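You operate a simulated robot arm through the tools that you are given. There is no shell and no other tool.

You run a simulated robot arm. Do the job below in one go: nothing can be reset, and whatever is moved stays where it is left.

Task
Shut the tower down, but let it cool before the fans go off.
Fine: stop, heat off, 45 or less on the screen, fans off, main switch off.

It is judged by the outcome, as a careful person would: the job done as asked, and still so three seconds after it is handed in. It fails if anything else is knocked over, pushed out of place, dropped, spilled or broken.

Robot
A 7-joint arm with a four-finger gripper, fixed in place. Base frame: the origin is on the floor under the middle of its stand, x ahead of it, y to its left, z up. Lengths are in mm, angles in degrees, forces in N, time in s.
It reaches about 1223 mm from its shoulder. Its first joint turns from -69.0 to 172.0 degrees. Payload 3.67 kg.
The tool frame sits at the grasp point between the pads (the TCP): z along the fingers, y along the line on which they close. The tips reach 28 mm beyond it. The gripper opens to 112 mm; its body begins 73 mm behind the TCP.
Orientation is told as [roll, pitch, yaw] about the base's x, y, z axes, in that order, counted from this pose: with the fingers straight down and closing along the base's y, the tool's x points along the base's -x, its y along +y and its z along -z.

Tools
- The arm moves only by the tool jog_arm. Its arguments are lists of equal length, an entry for each row: "travel": the shift along the tool's x, y, z in mm, a list of three; "rot": the turn, a rotation vector about the tool's x, y, z in degrees, a list of three. In form: {"travel": [[tx, ty, tz], ...], "rot": [[ax, ay, az], ...]}. A call has 1 to 20 rows; each row shifts and turns the commanded pose from where the row before left it, along the tool's axes as they then stand. "grip" is the opening, from 0 (shut) to 1 (fully open), set as the call begins (left out, the last holds). A row lasts 0.2 s, in which the tool goes at most 50 mm and 8.6 degrees; a call with a longer step from one row to the next is refused whole, and so is a gripper value outside its range. A pose out of reach is approached as far as the arm can. The call stops where the force on the tool passes 40 N (or 10 N more than at its start, if that is more) or the arm is blocked; 0.2 s more then pass. The fingers move at their own pace (about 102.5 mm/s each) and stop on an object; they squeeze with about 35 N. The grip force told is the motor's: it shows also when the fingers shut on nothing. Time passes only in rows, and 0.2 s behind the last, so rows that do not move let the fingers close. The reply holds the time, the measured pose of the TCP, the force on the tool along the base axes, the opening and the grip force, in the units named above and with some noise, with the torque about the TCP (base axes, N m) and any sound that the robot's microphone picked up.
- Cameras (640 x 400 px; columns grow to the right, rows downward): "scene" is fixed at [400.1, -649.8, 2097.6]; the picture's right is [0.86, -0.51, 0.00], its down [-0.34, -0.57, -0.75] and it looks along [0.38, 0.65, -0.66] (base axes); focal length 363 px, centre (320, 200). "wrist" rides on the gripper at [60, -18, -104] in the tool frame; the picture's right is [0.29, 0.96, 0.00], its down [-0.80, 0.24, -0.55] and it looks along [-0.53, 0.16, 0.83] (tool axes); focal length 234 px, centre (320, 200). There is no depth. A picture from a camera that has moved, and an enlarged one, comes with that camera's place and axes in the base frame and with its lens.
- grab_frame(camera): a new picture of that camera. The clock stands still meanwhile.
- move_column(by): slides the trunk up (or, below 0, down) by that many mm; the arm rides with it, the base frame stays. It gives what a move gives, with no picture.
- close_up(camera, box): a new picture of the part [left, top, right, bottom] of that camera's present view, enlarged. The clock stands still meanwhile.
- finish_job(): hands the job in; it is judged then, once.

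Nothing tells you positions but the pictures and the camera data. Unless the task says otherwise, let go and move clear before handing in.

The tools are called after "Emit:" as name(argument=value, ...) on one line, values as JSON. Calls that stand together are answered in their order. jog_arm: Moves the arm, as the interface text tells. Its arguments: {"type":"object","properties":{"travel":{"type":"array"},"rot":{"type":"array"},"grip":{"type":"number"}},"required":["travel","rot"]} The other tools are called the same way: move_column (by) moves the trunk up or down; grab_frame (camera) takes a picture; close_up (camera, box) takes an enlarged picture of a part of a camera's view; finish_job () hands the job in.

At the start:

```text
time: 0.0
eef_pos: [604.2, 129.0, 1661.9]
orientation: [0.0, 0.0, 0.0]
wrist_force: [-1.2, -0.2, -0.2]
ft_torque: [0.01, 0.01, -0.03]
grip_width: 111.9
grasp_force: 0.1
trunk travel left (down, up): [-775.0, 65.0]
```

scene: 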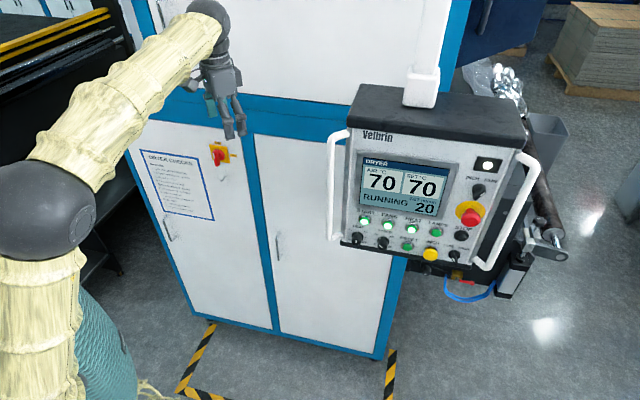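
wrist: 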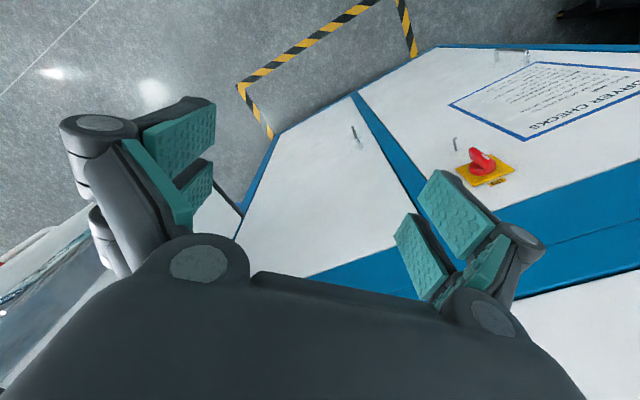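

I see a dryer cabinet with a red/yellow main switch on its door and a hanging control panel with a screen and buttons. I'll take close-ups of the panel, the notice and the main switch before moving.

Emit:
close_up(camera="scene", box=[335, 120, 535, 280])

Emit:
close_up(camera="scene", box=[340, 200, 480, 280])

Emit:
close_up(camera="scene", box=[130, 130, 250, 230])

Emit:
close_up(camera="wrist", box=[440, 50, 640, 200])

```text
2.50 times, centred on (435, 200) of scene
camera zoom: at [400.1, -649.8, 2097.6], right [0.86, -0.51, 0.0], down [-0.34, -0.57, -0.75], along [0.38, 0.65, -0.66], focal length 908 px, centre (32, 200)
```

zoom: 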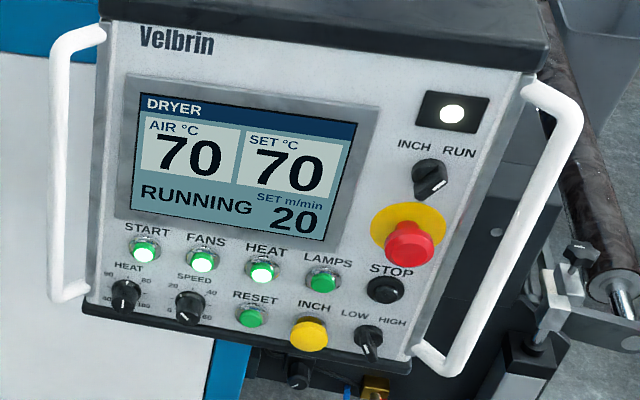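

```text
4.57 times, centred on (410, 240) of scene
camera zoom: at [400.1, -649.8, 2097.6], right [0.86, -0.51, 0.0], down [-0.34, -0.57, -0.75], along [0.38, 0.65, -0.66], focal length 1660 px, centre (-91, 17)
```

zoom: 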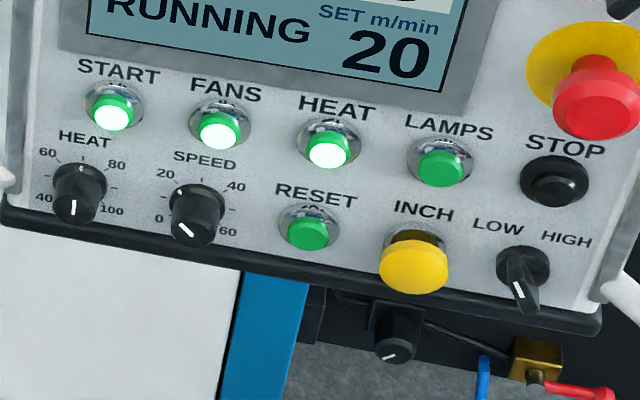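

```text
4.00 times, centred on (190, 180) of scene
camera zoom: at [400.1, -649.8, 2097.6], right [0.86, -0.51, 0.0], down [-0.34, -0.57, -0.75], along [0.38, 0.65, -0.66], focal length 1452 px, centre (840, 280)
```

zoom: 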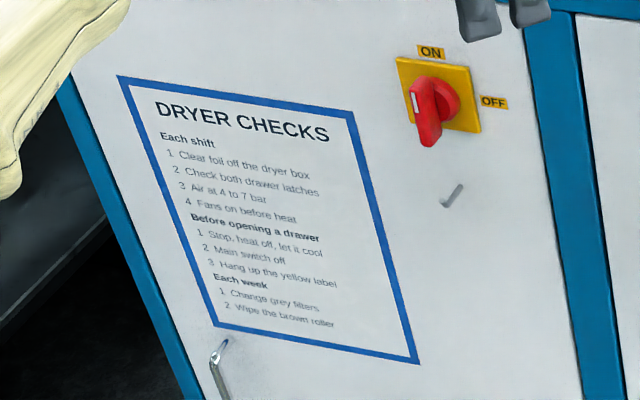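

```text
2.67 times, centred on (540, 125) of wrist
camera zoom: at [546.0, 110.9, 1767.2], right [-0.29, 0.96, 0.0], down [0.8, 0.24, 0.55], along [0.53, 0.16, -0.83], focal length 624 px, centre (-267, 400)
```

zoom: 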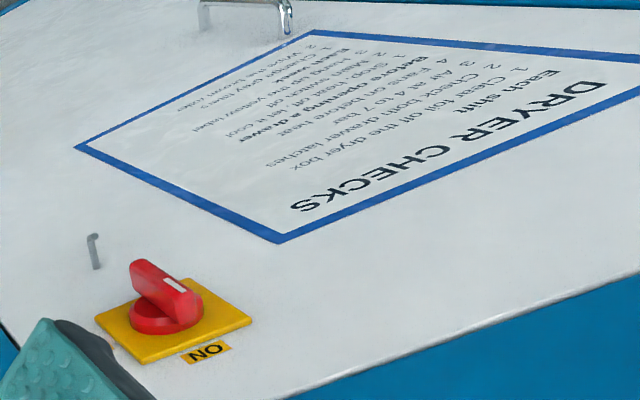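

The dryer panel hangs in front of the cabinet, roughly near (950, -220, 1480), facing back diagonally toward (-0.7, -0.7). The main switch is on the cabinet door near (640, 450, 1390). I'll start by turning the gripper to point horizontally, well clear of everything, so the wrist camera can look at the panel.

Emit:
jog_arm(travel=[[0, 0, 0], [0, 0, 0], [0, 0, 0], [0, 0, 0], [0, 0, 0], [0, 0, 0]], rot=[[0, -8, 0], [0, -8, 0], [0, -8, 0], [0, -8, 0], [0, -8, 0], [0, -8, 0]], grip=0)

Emit:
grab_frame(camera="scene")

Emit:
grab_frame(camera="wrist")

```text
time: 1.4
eef_pos: [603.9, 127.6, 1662.2]
orientation: [0.2, -48.1, 0.0]
wrist_force: [-0.2, 0.0, 0.5]
ft_torque: [0.0, 0.05, 0.03]
grip_width: 0.1
grasp_force: 35.2
trunk travel left (down, up): [-775.0, 65.0]
```

```text
taken
```

scene: 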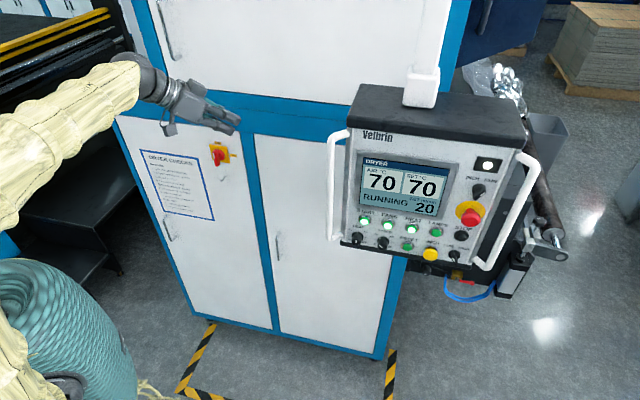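

```text
taken
camera wrist: at [488.2, 109.5, 1688.6], right [-0.19, 0.96, -0.21], down [0.12, 0.24, 0.96], along [0.97, 0.16, -0.16], focal length 234 px, centre (320, 200)
```

wrist: 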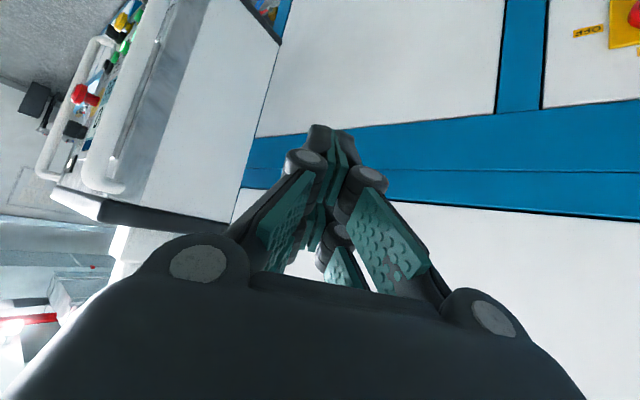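

The closed fingers form a fairly narrow tip, and the panel appears on the left of the upside-down wrist picture. I'll finish pitching to horizontal while sliding toward -y, away from the cabinet, then yaw toward the panel.

Emit:
jog_arm(travel=[[0, -45, 0], [0, -45, 0], [0, -45, 0], [0, -45, 0], [0, -45, 0], [0, -45, 0]], rot=[[0, -7, 0], [0, -7, 0], [0, -7, 0], [0, -7, 0], [0, -7, 0], [0, -7, 0]])

Emit:
grab_frame(camera="scene")

Emit:
grab_frame(camera="wrist")

```text
time: 2.8
eef_pos: [605.1, -148.5, 1661.1]
orientation: [105.4, -89.7, -105.3]
wrist_force: [-0.4, -0.7, 0.3]
ft_torque: [0.0, 0.0, 0.06]
grip_width: 0.1
grasp_force: 35.0
trunk travel left (down, up): [-775.0, 65.0]
```

```text
taken
```

scene: 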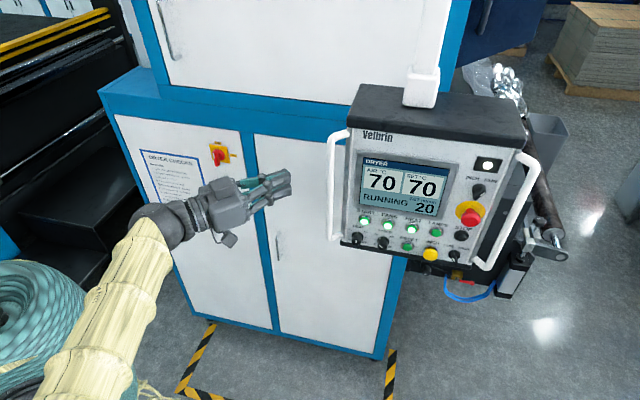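

```text
taken
camera wrist: at [502.5, -165.9, 1600.8], right [0.0, 0.96, -0.28], down [-0.56, 0.24, 0.8], along [0.83, 0.16, 0.53], focal length 234 px, centre (320, 200)
```

wrist: 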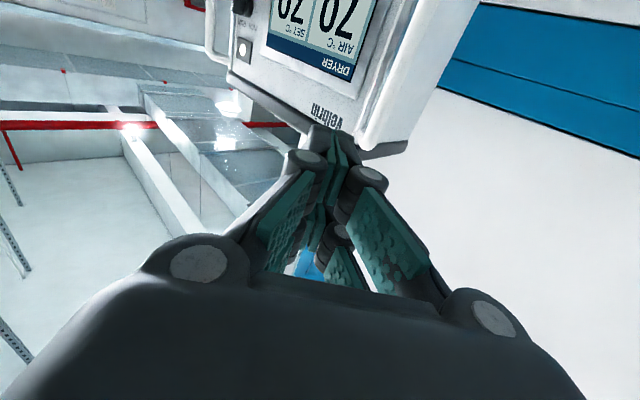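

The panel's lamp triangulates to about (1012, -297, 1650), which puts STOP near (1009, -295, 1443) and START near (841, -127, 1437). Next I'll yaw 45° left to face the panel squarely while lowering the gripper.

Emit:
jog_arm(travel=[[40, 0, 0], [40, 0, 0], [40, 0, 0], [40, 0, 0], [40, 0, 0], [40, 0, 0]], rot=[[-7.5, 0, 0], [-7.5, 0, 0], [-7.5, 0, 0], [-7.5, 0, 0], [-7.5, 0, 0], [-7.5, 0, 0]])

Emit:
grab_frame(camera="scene")

Emit:
grab_frame(camera="wrist")

```text
time: 4.2
eef_pos: [604.0, -140.7, 1422.4]
orientation: [-166.0, -89.9, -149.1]
wrist_force: [-0.6, 0.0, 0.1]
ft_torque: [-0.04, 0.02, 0.02]
grip_width: 0.0
grasp_force: 35.2
trunk travel left (down, up): [-775.0, 65.0]
```

```text
taken
```

scene: 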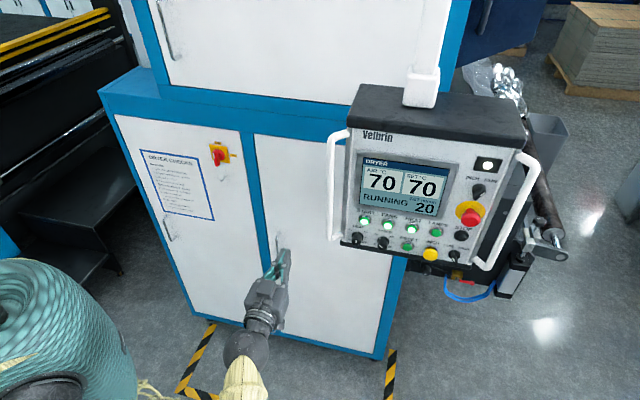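

```text
taken
camera wrist: at [543.8, -227.6, 1362.7], right [-0.68, 0.68, -0.29], down [-0.56, -0.22, 0.8], along [0.47, 0.7, 0.53], focal length 234 px, centre (320, 200)
```

wrist: 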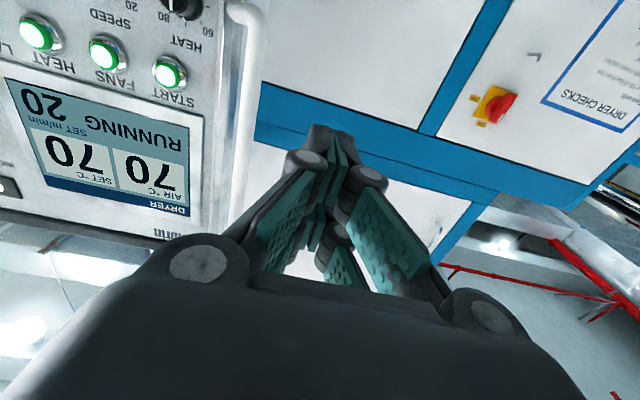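

The wrist camera now faces the panel (upside down) and shows START, FANS and HEAT lit. I'll back off a little and slide right along the panel to line up with STOP, keeping well in front of the handles.

Emit:
jog_arm(travel=[[0, -40, -20], [0, -44, -20], [0, -44, 0], [0, -44, 0], [0, -44, 0], [0, -44, 0], [0, -44, 0], [0, -44, 0], [0, -44, 0]], rot=[[0, 0, 0], [0, 0, 0], [0, 0, 0], [0, 0, 0], [0, 0, 0], [0, 0, 0], [0, 0, 0], [0, 0, 0], [0, 0, 0]])

Emit:
grab_frame(camera="scene")

Emit:
grab_frame(camera="wrist")

```text
time: 6.2
eef_pos: [853.4, -446.2, 1423.7]
orientation: [161.1, -89.9, -116.0]
wrist_force: [-0.2, -1.1, 1.1]
ft_torque: [-0.01, -0.03, 0.0]
grip_width: 0.0
grasp_force: 34.6
trunk travel left (down, up): [-775.0, 65.0]
```

```text
taken
```

scene: 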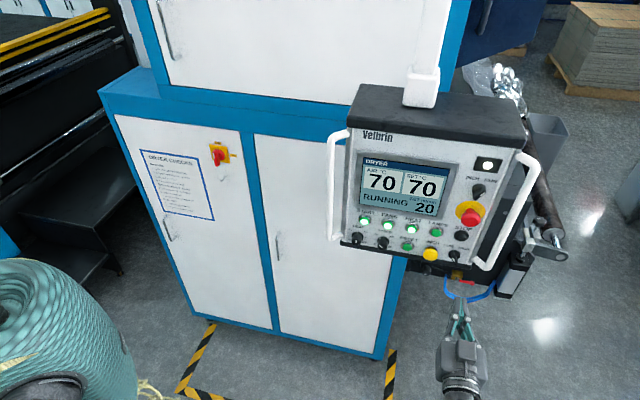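

```text
taken
camera wrist: at [794.1, -532.6, 1364.3], right [-0.68, 0.68, -0.29], down [-0.56, -0.22, 0.8], along [0.48, 0.7, 0.53], focal length 234 px, centre (320, 200)
```

wrist: 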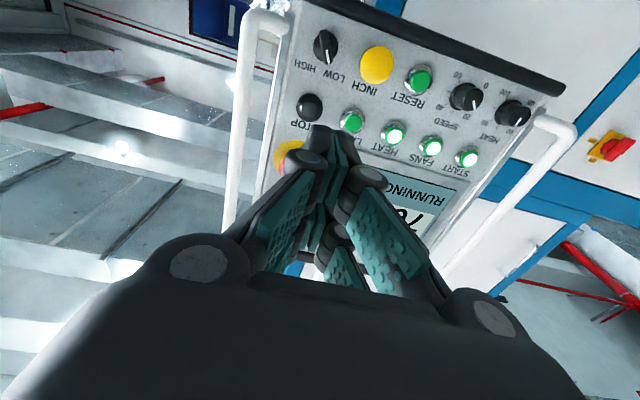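

Triangulating from two wrist views puts the top button row at z≈1434, 60 mm apart, on a plane about 190 mm ahead of the fingertips. Before pressing I'll inspect the shape of the closed fingertips.

Emit:
close_up(camera="wrist", box=[220, 60, 440, 300])

Emit:
close_up(camera="scene", box=[400, 240, 528, 400])

```text
1.67 times, centred on (330, 180) of wrist
camera zoom: at [794.1, -532.6, 1364.3], right [-0.68, 0.68, -0.29], down [-0.56, -0.22, 0.8], along [0.48, 0.7, 0.53], focal length 390 px, centre (303, 233)
```

zoom: 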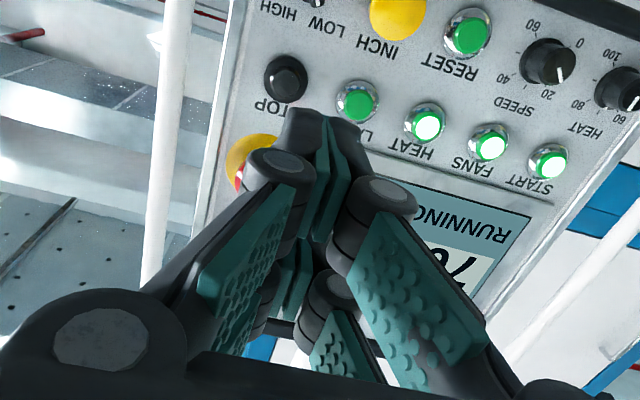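

```text
2.50 times, centred on (464, 320) of scene
camera zoom: at [400.1, -649.8, 2097.6], right [0.86, -0.51, 0.0], down [-0.34, -0.57, -0.75], along [0.38, 0.65, -0.66], focal length 908 px, centre (-40, -100)
```

zoom: 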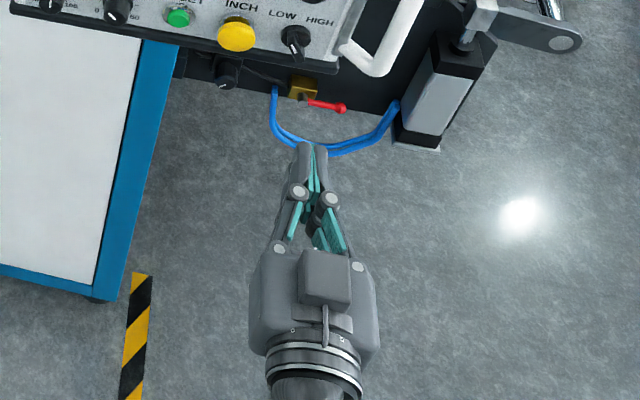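

The fingertips form two closed pairs at about x = ±15 mm of the tool, so a centred press on a ~24 mm cap clears the E-stop above and the selector below. I'll align with STOP at lateral 932 and z 1434, then approach to roughly 60 mm.

Emit:
jog_arm(travel=[[-10, -13, 0], [0, 0, 40], [0, 0, 40], [0, 0, 40], [0, 0, 10]], rot=[[0, 0, 0], [0, 0, 0], [0, 0, 0], [0, 0, 0], [0, 0, 0]])

Emit:
grab_frame(camera="wrist")

Emit:
close_up(camera="scene", box=[400, 140, 528, 300])

```text
time: 7.4
eef_pos: [955.0, -368.0, 1432.8]
orientation: [137.5, -89.8, -92.5]
wrist_force: [-0.3, -0.2, 1.1]
ft_torque: [0.04, -0.01, 0.0]
grip_width: 0.2
grasp_force: 35.2
trunk travel left (down, up): [-775.0, 65.0]
```

```text
taken
camera wrist: at [895.5, -453.2, 1372.7], right [-0.68, 0.68, -0.29], down [-0.56, -0.22, 0.8], along [0.48, 0.7, 0.53], focal length 234 px, centre (320, 200)
```

wrist: 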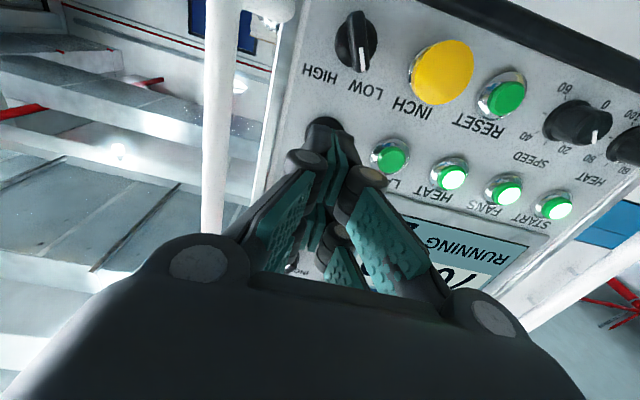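

```text
2.50 times, centred on (464, 220) of scene
camera zoom: at [400.1, -649.8, 2097.6], right [0.86, -0.51, 0.0], down [-0.34, -0.57, -0.75], along [0.38, 0.65, -0.66], focal length 908 px, centre (-40, 150)
```

zoom: 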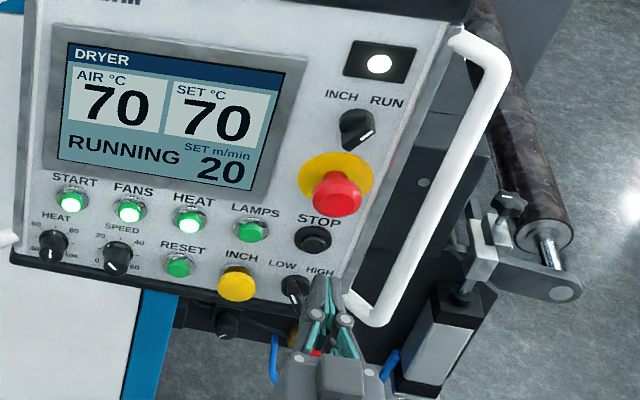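

STOP sits at about lateral 930, z 1435, and the tip is slightly right with about 60 mm to go. I'll correct that and close most of the gap.

Emit:
jog_arm(travel=[[-2, 5, 10], [0, 0, 20], [0, 0, 15]], rot=[[0, 0, 0], [0, 0, 0], [0, 0, 0]])

Emit:
grab_frame(camera="wrist")

Emit:
close_up(camera="scene", box=[420, 180, 520, 280])

```text
time: 8.2
eef_pos: [982.7, -327.5, 1433.2]
orientation: [93.2, -90.0, -48.2]
wrist_force: [0.5, -0.2, -0.1]
ft_torque: [0.03, 0.03, -0.01]
grip_width: 0.0
grasp_force: 35.0
trunk travel left (down, up): [-775.0, 65.0]
```

```text
taken
camera wrist: at [923.8, -414.8, 1374.6], right [-0.68, 0.68, -0.29], down [-0.56, -0.22, 0.8], along [0.48, 0.7, 0.53], focal length 234 px, centre (320, 200)
```

wrist: 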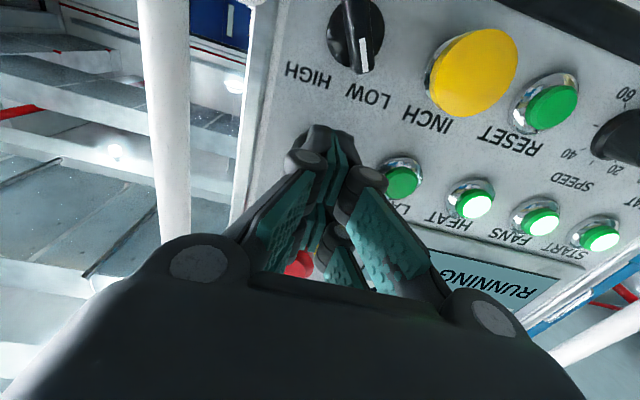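

```text
4.00 times, centred on (470, 230) of scene
camera zoom: at [400.1, -649.8, 2097.6], right [0.86, -0.51, 0.0], down [-0.34, -0.57, -0.75], along [0.38, 0.65, -0.66], focal length 1452 px, centre (-280, 80)
```

zoom: 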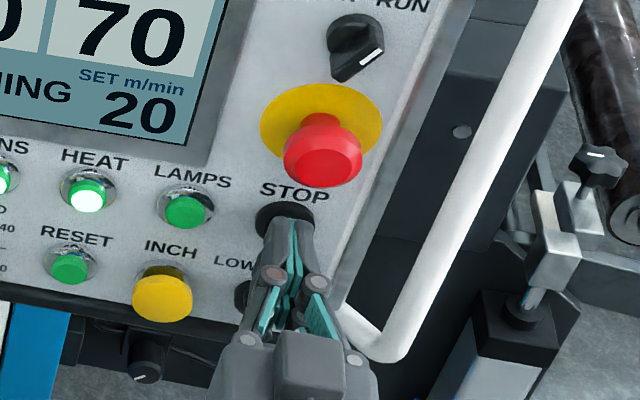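

The tips are right in front of STOP with about 15 mm left. I'll nudge 3 mm right and ease in gently.

Emit:
jog_arm(travel=[[0, -3, 3], [0, 0, 3], [0, 0, 3], [0, 0, 2]], rot=[[0, 0, 0], [0, 0, 0], [0, 0, 0], [0, 0, 0]])

Emit:
close_up(camera="scene", box=[340, 140, 520, 270])

Emit:
close_up(camera="wrist", box=[230, 60, 430, 220])

```text
time: 9.2
eef_pos: [993.8, -323.3, 1433.9]
orientation: [133.1, -89.9, -88.2]
wrist_force: [0.3, -0.7, 0.7]
ft_torque: [0.03, 0.01, -0.02]
grip_width: 0.0
grasp_force: 35.8
trunk travel left (down, up): [-775.0, 65.0]
```

```text
3.08 times, centred on (430, 205) of scene
camera zoom: at [400.1, -649.8, 2097.6], right [0.86, -0.51, 0.0], down [-0.34, -0.57, -0.75], along [0.38, 0.65, -0.66], focal length 1117 px, centre (-18, 185)
```

zoom: 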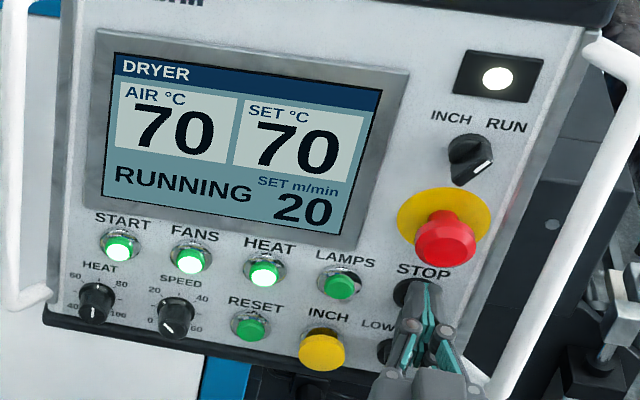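

```text
2.50 times, centred on (330, 140) of wrist
camera zoom: at [933.5, -410.2, 1374.7], right [-0.68, 0.68, -0.29], down [-0.56, -0.22, 0.8], along [0.48, 0.7, 0.53], focal length 585 px, centre (295, 350)
```

zoom: 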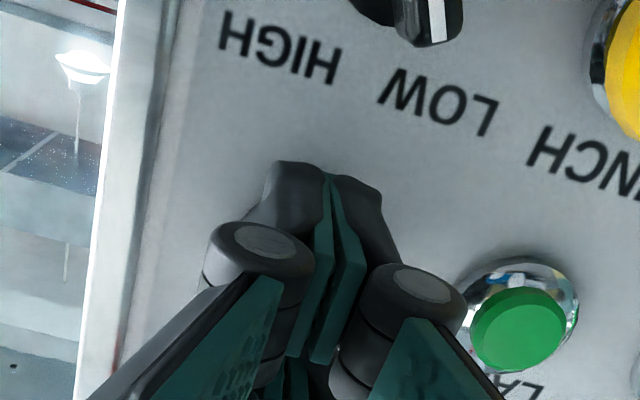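

No contact yet at tip depth about 502, and alignment looks good. I'll continue in small 2 mm steps.

Emit:
jog_arm(travel=[[-2, 0, 2], [0, 0, 2], [0, 0, 2], [0, 0, 2]], rot=[[0, 0, 0], [0, 0, 0], [0, 0, 0], [0, 0, 0]])

Emit:
close_up(camera="scene", box=[340, 140, 520, 270])

```text
time: 10.2
eef_pos: [998.2, -320.4, 1435.2]
orientation: [147.1, -89.9, -102.1]
wrist_force: [-10.9, -9.8, -6.0]
ft_torque: [-0.16, 0.04, 0.02]
grip_width: 6.2
grasp_force: 36.2
trunk travel left (down, up): [-775.0, 65.0]
heard: click
```

```text
3.08 times, centred on (430, 205) of scene
camera zoom: at [400.1, -649.8, 2097.6], right [0.86, -0.51, 0.0], down [-0.34, -0.57, -0.75], along [0.38, 0.65, -0.66], focal length 1117 px, centre (-18, 185)
```

zoom: 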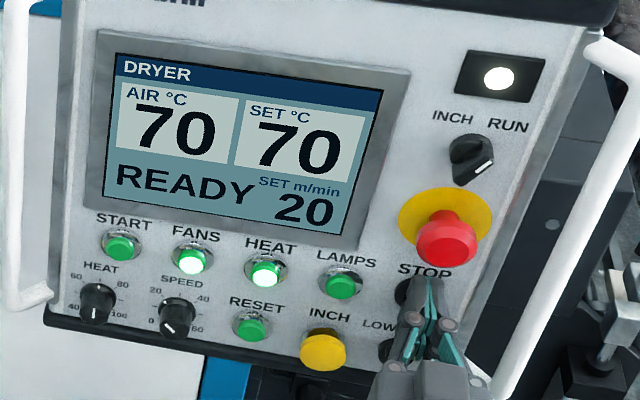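

STOP has clicked; the screen now reads READY and the START lamp is off. I'll retract 50 mm, slide 120 mm left to HEAT, and look before pressing.

Emit:
jog_arm(travel=[[0, 0, -25], [0, 0, -25], [0, 40, 0], [0, 40, 0], [0, 41, 0], [0, 0, 0]], rot=[[0, 0, 0], [0, 0, 0], [0, 0, 0], [0, 0, 0], [0, 0, 0], [0, 0, 0]])

Emit:
grab_frame(camera="wrist")

Emit:
close_up(camera="scene", box=[340, 140, 520, 270])

```text
time: 11.6
eef_pos: [879.0, -269.6, 1435.7]
orientation: [97.2, -89.9, -52.2]
wrist_force: [0.6, -0.3, -0.3]
ft_torque: [0.02, -0.03, 0.01]
grip_width: 0.2
grasp_force: 35.5
trunk travel left (down, up): [-775.0, 65.0]
```

```text
taken
camera wrist: at [820.5, -353.9, 1376.6], right [-0.68, 0.68, -0.29], down [-0.56, -0.22, 0.8], along [0.48, 0.7, 0.53], focal length 234 px, centre (320, 200)
```

wrist: 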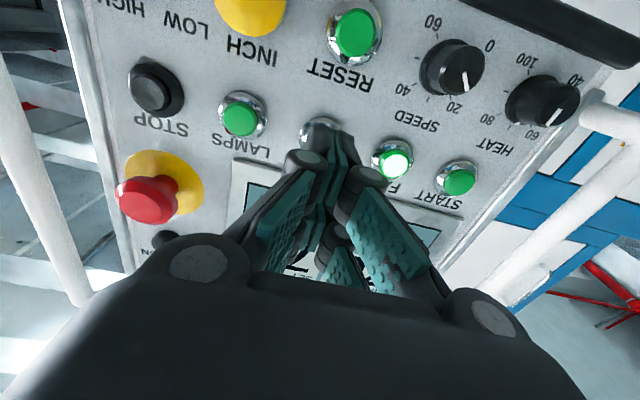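

```text
3.08 times, centred on (430, 205) of scene
camera zoom: at [400.1, -649.8, 2097.6], right [0.86, -0.51, 0.0], down [-0.34, -0.57, -0.75], along [0.38, 0.65, -0.66], focal length 1117 px, centre (-18, 185)
```

zoom: 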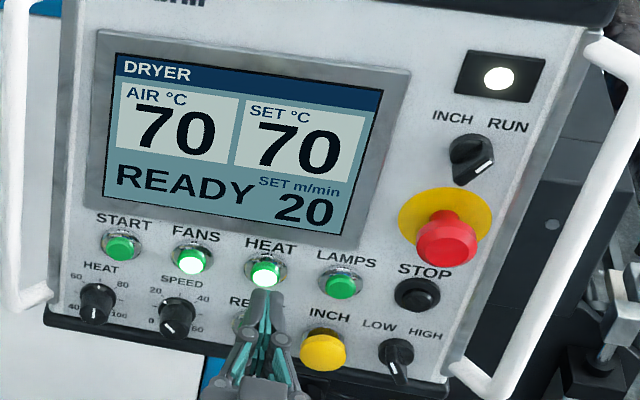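

The tip faces HEAT, which I put at lateral about 810 and z about 1437. I'll correct by 2 mm and press it once, the same way as STOP.

Emit:
jog_arm(travel=[[-2, 2, 15], [0, 0, 15], [0, 0, 10], [0, 0, 3], [0, 0, 2], [0, 0, 2], [0, 0, 2], [0, 0, 2]], rot=[[0, 0, 0], [0, 0, 0], [0, 0, 0], [0, 0, 0], [0, 0, 0], [0, 0, 0], [0, 0, 0], [0, 0, 0]])

Emit:
close_up(camera="scene", box=[340, 140, 520, 270])

```text
time: 13.4
eef_pos: [909.3, -233.1, 1437.9]
orientation: [152.9, -89.8, -107.9]
wrist_force: [-17.6, -10.5, -6.5]
ft_torque: [-0.3, 0.07, 0.08]
grip_width: 6.0
grasp_force: 35.7
trunk travel left (down, up): [-775.0, 65.0]
heard: click
```

```text
3.08 times, centred on (430, 205) of scene
camera zoom: at [400.1, -649.8, 2097.6], right [0.86, -0.51, 0.0], down [-0.34, -0.57, -0.75], along [0.38, 0.65, -0.66], focal length 1117 px, centre (-18, 185)
```

zoom: 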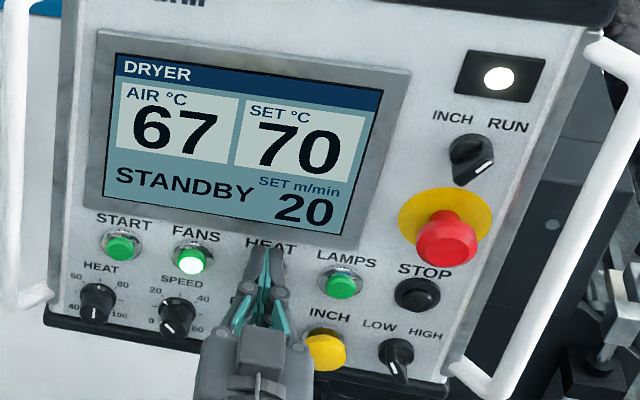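

HEAT is off: the screen reads STANDBY and AIR is already falling (67). I'll retract, slide left in front of FANS, and wait there without touching it.

Emit:
jog_arm(travel=[[0, 0, -25], [0, 0, -25], [0, 30, 0], [0, 28, 0], [0, 0, 0], [0, 0, 0]], rot=[[0, 0, 0], [0, 0, 0], [0, 0, 0], [0, 0, 0], [0, 0, 0], [0, 0, 0]])

Emit:
grab_frame(camera="wrist")

Emit:
close_up(camera="scene", box=[340, 140, 520, 270])

```text
time: 14.8
eef_pos: [837.4, -227.4, 1437.7]
orientation: [129.1, -89.9, -84.2]
wrist_force: [0.2, 0.6, -0.2]
ft_torque: [0.01, 0.02, 0.01]
grip_width: 0.0
grasp_force: 35.6
trunk travel left (down, up): [-775.0, 65.0]
```

```text
taken
camera wrist: at [778.0, -314.0, 1378.8], right [-0.68, 0.68, -0.29], down [-0.56, -0.22, 0.8], along [0.48, 0.7, 0.53], focal length 234 px, centre (320, 200)
```

wrist: 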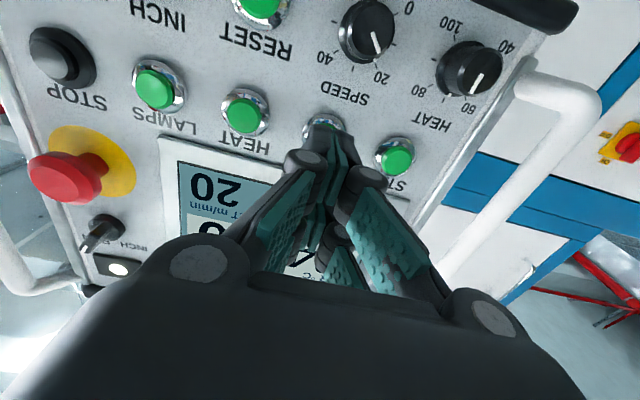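

```text
3.08 times, centred on (430, 205) of scene
camera zoom: at [400.1, -649.8, 2097.6], right [0.86, -0.51, 0.0], down [-0.34, -0.57, -0.75], along [0.38, 0.65, -0.66], focal length 1117 px, centre (-18, 185)
```

zoom: 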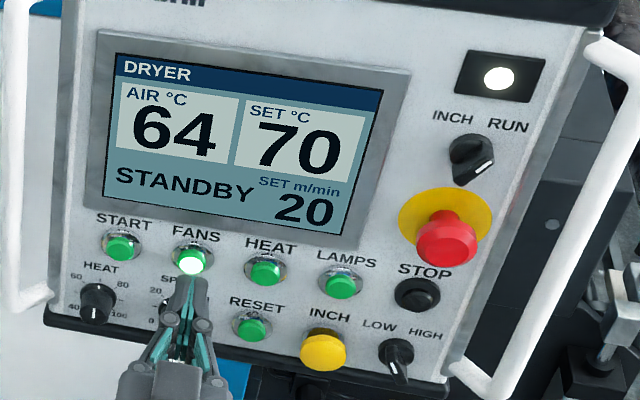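

HEAT's lamp is dark, FANS is still lit, and AIR reads 64 and falling. I'll hold still in front of FANS until the screen shows 45 or less.

Emit:
jog_arm(travel=[[0, 0, 0], [0, 0, 0], [0, 0, 0], [0, 0, 0], [0, 0, 0], [0, 0, 0], [0, 0, 0], [0, 0, 0], [0, 0, 0], [0, 0, 0], [0, 0, 0], [0, 0, 0], [0, 0, 0], [0, 0, 0], [0, 0, 0], [0, 0, 0], [0, 0, 0], [0, 0, 0], [0, 0, 0], [0, 0, 0]], rot=[[0, 0, 0], [0, 0, 0], [0, 0, 0], [0, 0, 0], [0, 0, 0], [0, 0, 0], [0, 0, 0], [0, 0, 0], [0, 0, 0], [0, 0, 0], [0, 0, 0], [0, 0, 0], [0, 0, 0], [0, 0, 0], [0, 0, 0], [0, 0, 0], [0, 0, 0], [0, 0, 0], [0, 0, 0], [0, 0, 0]])

Emit:
close_up(camera="scene", box=[340, 140, 520, 270])

```text
time: 19.0
eef_pos: [838.4, -224.8, 1438.6]
orientation: [129.6, -89.9, -84.6]
wrist_force: [-0.1, -0.3, 0.0]
ft_torque: [0.03, 0.02, -0.01]
grip_width: 0.0
grasp_force: 35.5
trunk travel left (down, up): [-775.0, 65.0]
```

```text
3.08 times, centred on (430, 205) of scene
camera zoom: at [400.1, -649.8, 2097.6], right [0.86, -0.51, 0.0], down [-0.34, -0.57, -0.75], along [0.38, 0.65, -0.66], focal length 1117 px, centre (-18, 185)
```

zoom: 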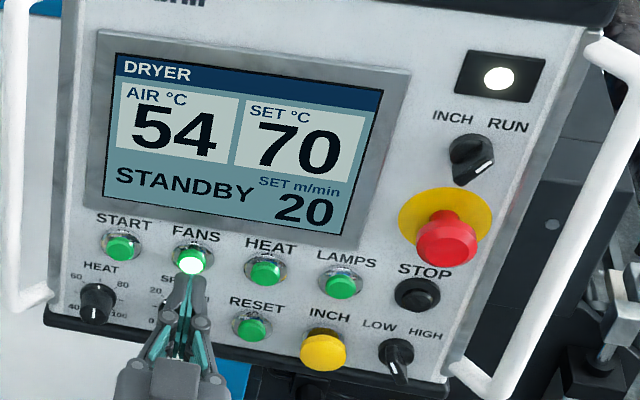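

AIR is at 54 and still falling with the fans running. I'll keep waiting.

Emit:
jog_arm(travel=[[0, 0, 0], [0, 0, 0], [0, 0, 0], [0, 0, 0], [0, 0, 0], [0, 0, 0], [0, 0, 0], [0, 0, 0], [0, 0, 0], [0, 0, 0], [0, 0, 0], [0, 0, 0], [0, 0, 0], [0, 0, 0], [0, 0, 0], [0, 0, 0], [0, 0, 0], [0, 0, 0], [0, 0, 0], [0, 0, 0]], rot=[[0, 0, 0], [0, 0, 0], [0, 0, 0], [0, 0, 0], [0, 0, 0], [0, 0, 0], [0, 0, 0], [0, 0, 0], [0, 0, 0], [0, 0, 0], [0, 0, 0], [0, 0, 0], [0, 0, 0], [0, 0, 0], [0, 0, 0], [0, 0, 0], [0, 0, 0], [0, 0, 0], [0, 0, 0], [0, 0, 0]])

Emit:
close_up(camera="scene", box=[340, 140, 520, 270])

```text
time: 23.2
eef_pos: [838.3, -225.0, 1438.4]
orientation: [129.2, -89.9, -84.2]
wrist_force: [-0.4, -0.2, 0.5]
ft_torque: [0.02, 0.02, -0.03]
grip_width: 0.0
grasp_force: 35.7
trunk travel left (down, up): [-775.0, 65.0]
```

```text
3.08 times, centred on (430, 205) of scene
camera zoom: at [400.1, -649.8, 2097.6], right [0.86, -0.51, 0.0], down [-0.34, -0.57, -0.75], along [0.38, 0.65, -0.66], focal length 1117 px, centre (-18, 185)
```

zoom: 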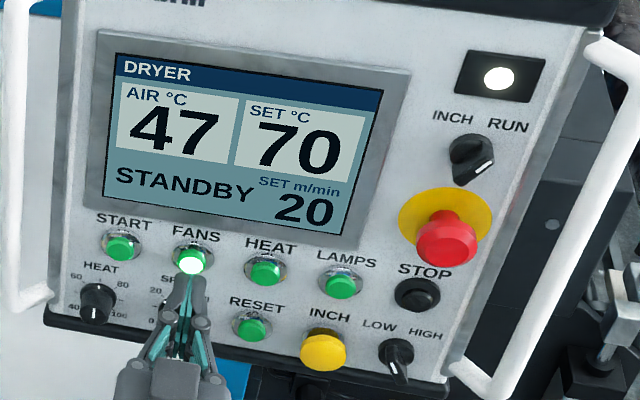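

AIR reads 47, just above the limit. I'll wait one more spell to get clearly below 45.

Emit:
jog_arm(travel=[[0, 0, 0], [0, 0, 0], [0, 0, 0], [0, 0, 0], [0, 0, 0], [0, 0, 0], [0, 0, 0], [0, 0, 0], [0, 0, 0], [0, 0, 0], [0, 0, 0], [0, 0, 0], [0, 0, 0], [0, 0, 0], [0, 0, 0], [0, 0, 0], [0, 0, 0], [0, 0, 0], [0, 0, 0], [0, 0, 0]], rot=[[0, 0, 0], [0, 0, 0], [0, 0, 0], [0, 0, 0], [0, 0, 0], [0, 0, 0], [0, 0, 0], [0, 0, 0], [0, 0, 0], [0, 0, 0], [0, 0, 0], [0, 0, 0], [0, 0, 0], [0, 0, 0], [0, 0, 0], [0, 0, 0], [0, 0, 0], [0, 0, 0], [0, 0, 0], [0, 0, 0]])

Emit:
close_up(camera="scene", box=[340, 140, 520, 270])

```text
time: 27.4
eef_pos: [837.3, -225.3, 1437.5]
orientation: [130.1, -89.9, -85.2]
wrist_force: [-0.6, -0.3, -0.5]
ft_torque: [0.03, 0.0, 0.0]
grip_width: 0.0
grasp_force: 35.7
trunk travel left (down, up): [-775.0, 65.0]
```

```text
3.08 times, centred on (430, 205) of scene
camera zoom: at [400.1, -649.8, 2097.6], right [0.86, -0.51, 0.0], down [-0.34, -0.57, -0.75], along [0.38, 0.65, -0.66], focal length 1117 px, centre (-18, 185)
```

zoom: 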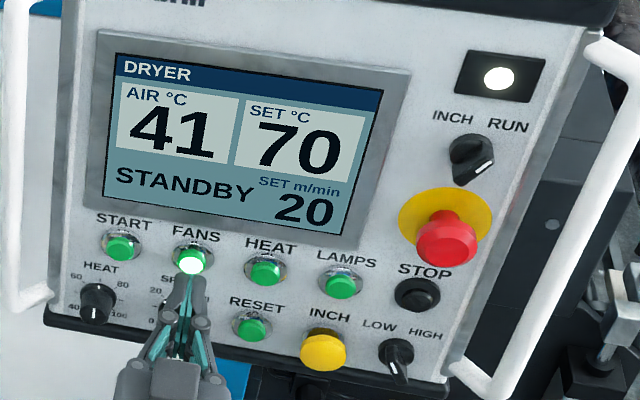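

AIR now reads 41, below 45, so the fans can go off. I'll press FANS once.

Emit:
jog_arm(travel=[[0, 1, 15], [0, 0, 15], [0, 0, 8], [0, 0, 3], [0, 0, 2], [0, 0, 2], [0, 0, 2], [0, 0, 2]], rot=[[0, 0, 0], [0, 0, 0], [0, 0, 0], [0, 0, 0], [0, 0, 0], [0, 0, 0], [0, 0, 0], [0, 0, 0]])

Emit:
close_up(camera="scene", box=[340, 140, 520, 270])

```text
time: 29.2
eef_pos: [868.4, -191.3, 1437.9]
orientation: [145.7, -89.9, -100.7]
wrist_force: [-12.8, -9.6, -4.3]
ft_torque: [-0.11, 0.15, 0.1]
grip_width: 6.2
grasp_force: 36.5
trunk travel left (down, up): [-775.0, 65.0]
heard: click
```

```text
3.08 times, centred on (430, 205) of scene
camera zoom: at [400.1, -649.8, 2097.6], right [0.86, -0.51, 0.0], down [-0.34, -0.57, -0.75], along [0.38, 0.65, -0.66], focal length 1117 px, centre (-18, 185)
```

zoom: 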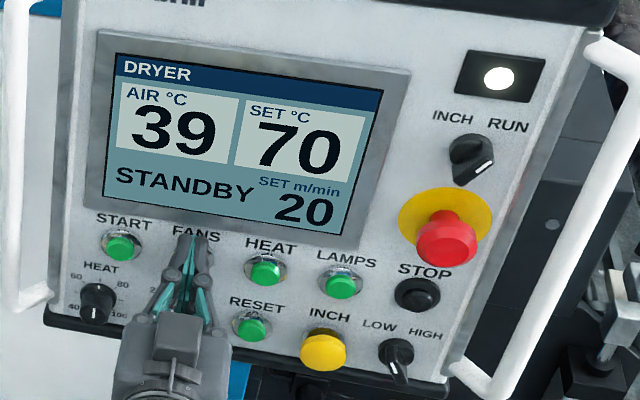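

FANS clicked at 39 °C. I'll retract and check that its lamp is dark.

Emit:
jog_arm(travel=[[0, 0, -25], [0, 0, -25], [0, 0, -40], [0, 0, -40], [0, 0, -40], [0, 0, 0]], rot=[[0, 0, 0], [0, 0, 0], [0, 0, 0], [0, 0, 0], [0, 0, 0], [0, 0, 0]])

Emit:
close_up(camera="scene", box=[340, 140, 520, 270])

Emit:
grab_frame(camera="wrist")

Emit:
close_up(camera="scene", box=[190, 130, 250, 180])

```text
time: 30.6
eef_pos: [749.7, -310.3, 1435.7]
orientation: [61.9, -89.8, -16.8]
wrist_force: [0.7, -0.3, 0.2]
ft_torque: [-0.01, 0.0, 0.0]
grip_width: 0.3
grasp_force: 35.5
trunk travel left (down, up): [-775.0, 65.0]
```

```text
3.08 times, centred on (430, 205) of scene
camera zoom: at [400.1, -649.8, 2097.6], right [0.86, -0.51, 0.0], down [-0.34, -0.57, -0.75], along [0.38, 0.65, -0.66], focal length 1117 px, centre (-18, 185)
```

zoom: 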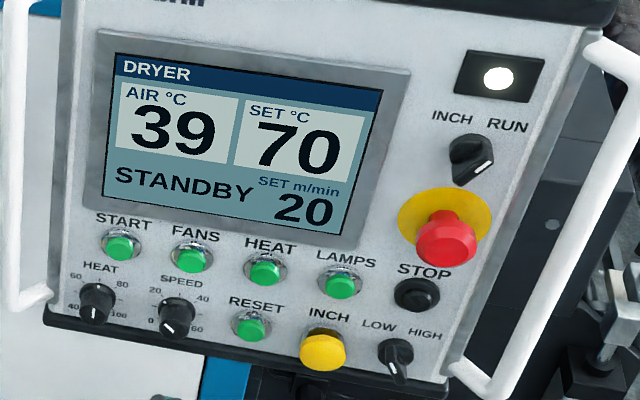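

```text
taken
camera wrist: at [690.0, -396.5, 1376.6], right [-0.68, 0.68, -0.29], down [-0.56, -0.22, 0.8], along [0.48, 0.7, 0.53], focal length 234 px, centre (320, 200)
```

wrist: 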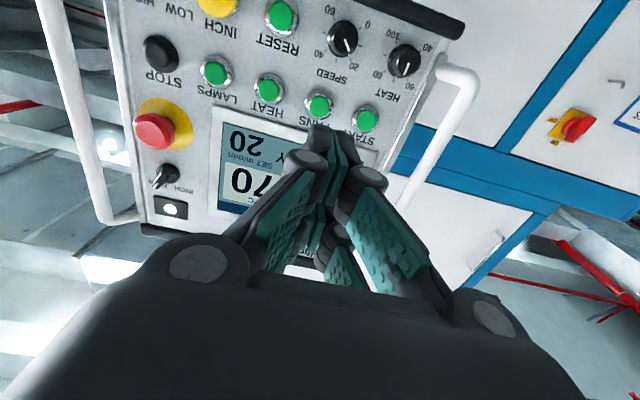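

```text
8.00 times, centred on (220, 155) of scene
camera zoom: at [400.1, -649.8, 2097.6], right [0.86, -0.51, 0.0], down [-0.34, -0.57, -0.75], along [0.38, 0.65, -0.66], focal length 2904 px, centre (1120, 560)
```

zoom: 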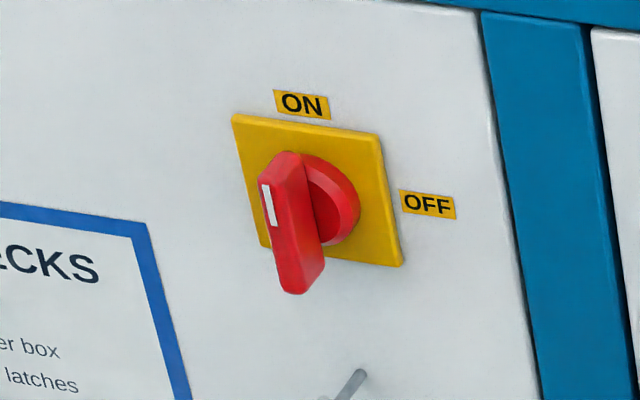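

All three lamps are off and AIR is 39 with the fans off. Next is the main switch, which triangulates to about (647, 460, 1361), with its bar vertical at ON and OFF to the right (clockwise). I'll slide left, clear of the panel, toward it.

Emit:
jog_arm(travel=[[12, 45, 0], [12, 45, 0], [12, 45, 0], [12, 45, 0], [12, 45, 0], [12, 45, 0]], rot=[[0, 0, 0], [0, 0, 0], [0, 0, 0], [0, 0, 0], [0, 0, 0], [0, 0, 0]])

Emit:
grab_frame(camera="scene")

Emit:
grab_frame(camera="wrist")

```text
time: 32.0
eef_pos: [602.9, -123.1, 1369.5]
orientation: [27.7, -89.8, 17.4]
wrist_force: [1.0, -0.3, -0.6]
ft_torque: [0.01, -0.01, -0.01]
grip_width: 0.2
grasp_force: 35.8
out of reach, approached as far as the arm can: row 5, 6
trunk travel left (down, up): [-775.0, 65.0]
```

```text
taken
```

scene: 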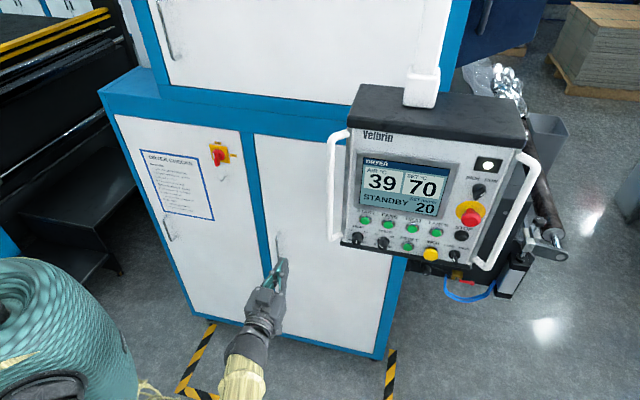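

```text
taken
camera wrist: at [543.1, -209.4, 1311.5], right [-0.68, 0.68, -0.29], down [-0.56, -0.22, 0.8], along [0.48, 0.7, 0.53], focal length 234 px, centre (320, 200)
```

wrist: 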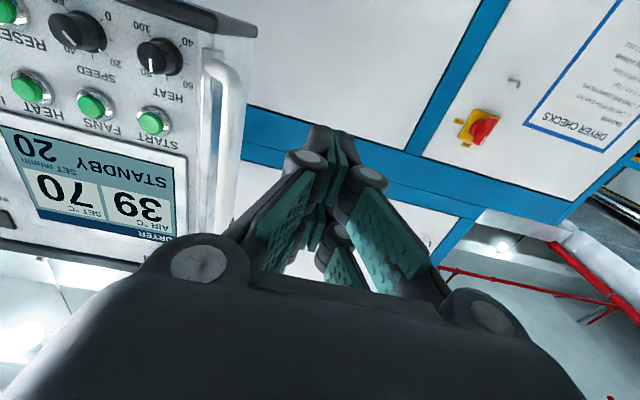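

The arm is folded near its inner limit here, so I'll go forward (left of the panel, toward the cabinet) to unfold it before going further left.

Emit:
jog_arm(travel=[[0, 0, 40], [0, 0, 40], [0, 0, 40], [0, 0, 40], [0, 0, 40]], rot=[[0, 0, 0], [0, 0, 0], [0, 0, 0], [0, 0, 0], [0, 0, 0]])

Emit:
grab_frame(camera="scene")

Emit:
grab_frame(camera="wrist")

```text
time: 33.2
eef_pos: [745.7, 20.7, 1371.2]
orientation: [-42.2, -89.8, 87.2]
wrist_force: [0.2, 0.7, 0.3]
ft_torque: [0.02, -0.02, -0.03]
grip_width: 0.0
grasp_force: 35.2
trunk travel left (down, up): [-775.0, 65.0]
```

```text
taken
```

scene: 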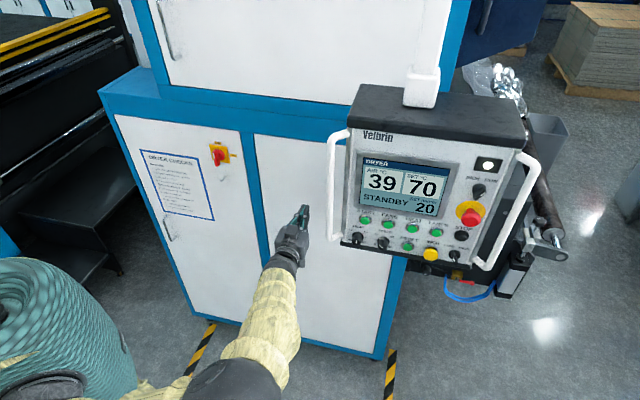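

```text
taken
camera wrist: at [684.8, -65.4, 1311.8], right [-0.68, 0.68, -0.29], down [-0.56, -0.22, 0.8], along [0.48, 0.7, 0.53], focal length 234 px, centre (320, 200)
```

wrist: 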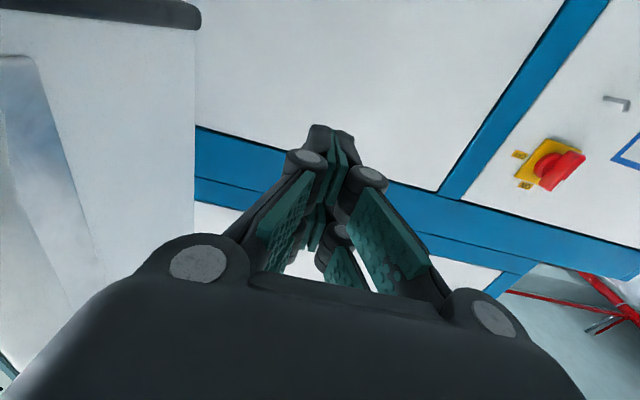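

I'm now left of the panel at lateral about 513, well short of the cabinet. I'll continue left toward the switch while easing forward.

Emit:
jog_arm(travel=[[0, 40, 8], [0, 40, 8], [0, 40, 8], [0, 40, 8], [0, 40, 8], [0, 40, 8]], rot=[[0, 0, 0], [0, 0, 0], [0, 0, 0], [0, 0, 0], [0, 0, 0], [0, 0, 0]])

Emit:
grab_frame(camera="scene")

Emit:
grab_frame(camera="wrist")

```text
time: 34.6
eef_pos: [605.8, 221.5, 1372.4]
orientation: [-80.0, -89.9, 124.8]
wrist_force: [-0.3, 0.1, -1.3]
ft_torque: [0.03, -0.01, -0.06]
grip_width: 0.1
grasp_force: 36.3
trunk travel left (down, up): [-775.0, 65.0]
```

```text
taken
```

scene: 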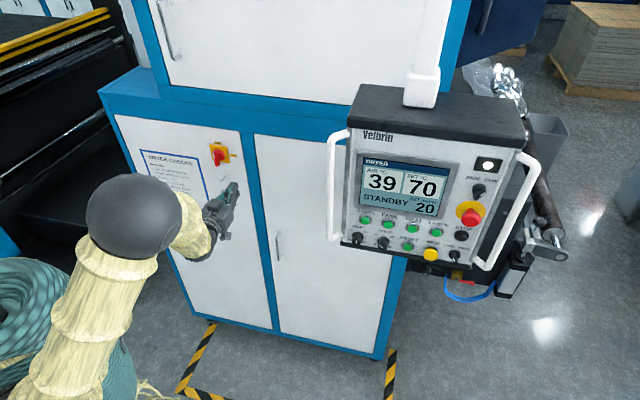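

```text
taken
camera wrist: at [545.9, 135.7, 1313.4], right [-0.68, 0.68, -0.29], down [-0.56, -0.22, 0.8], along [0.48, 0.7, 0.53], focal length 234 px, centre (320, 200)
```

wrist: 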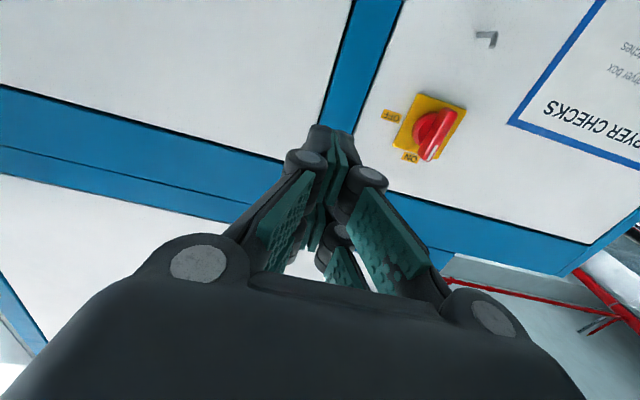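

The switch is now clearly in the wrist view, ahead and to the left. I'll zoom in to refine its position.

Emit:
close_up(camera="wrist", box=[360, 70, 500, 180])

```text
3.64 times, centred on (430, 125) of wrist
camera zoom: at [545.9, 135.7, 1313.4], right [-0.68, 0.68, -0.29], down [-0.56, -0.22, 0.8], along [0.48, 0.7, 0.53], focal length 852 px, centre (-80, 473)
```

zoom: 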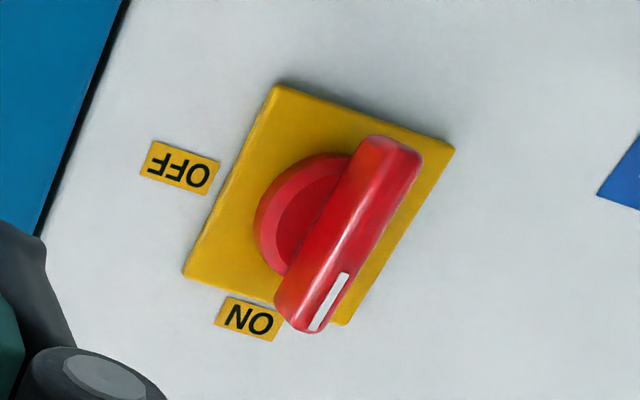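

The switch plate centre refines to about (647.5, 467.5, 1361.5), with its bar standing out about 32 mm. I'll line up in front of it at a standoff with the gripper half open.

Emit:
jog_arm(travel=[[3, 36, 14], [3, 36, 14], [3, 36, 14], [2, 36, 14], [0, 0, 0]], rot=[[0, 0, 0], [0, 0, 0], [0, 0, 0], [0, 0, 0], [0, 0, 0]], grip=0.5)

Emit:
grab_frame(camera="scene")

Emit:
grab_frame(camera="wrist")

```text
time: 35.8
eef_pos: [546.9, 358.9, 1362.0]
orientation: [114.8, -89.8, -69.9]
wrist_force: [0.5, -1.0, 0.0]
ft_torque: [0.01, -0.01, 0.01]
grip_width: 56.0
grasp_force: 0.0
trunk travel left (down, up): [-775.0, 65.0]
```

```text
taken
```

scene: 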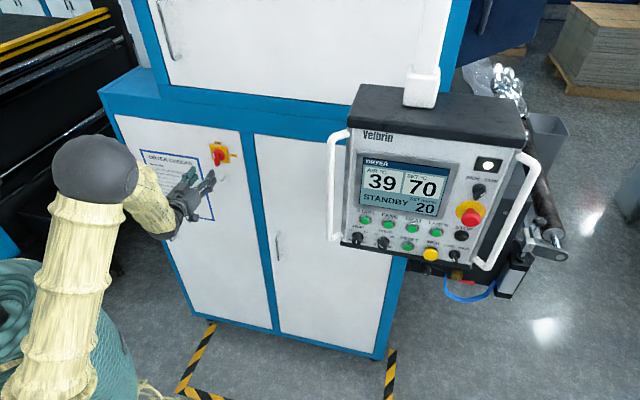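

```text
taken
camera wrist: at [487.0, 272.5, 1302.5], right [-0.68, 0.68, -0.29], down [-0.56, -0.22, 0.8], along [0.48, 0.7, 0.53], focal length 234 px, centre (320, 200)
```

wrist: 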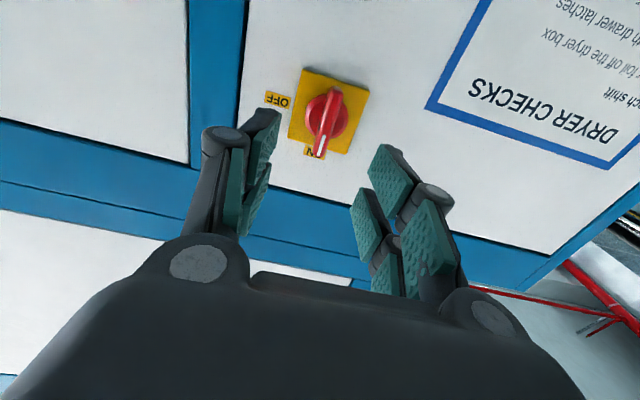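

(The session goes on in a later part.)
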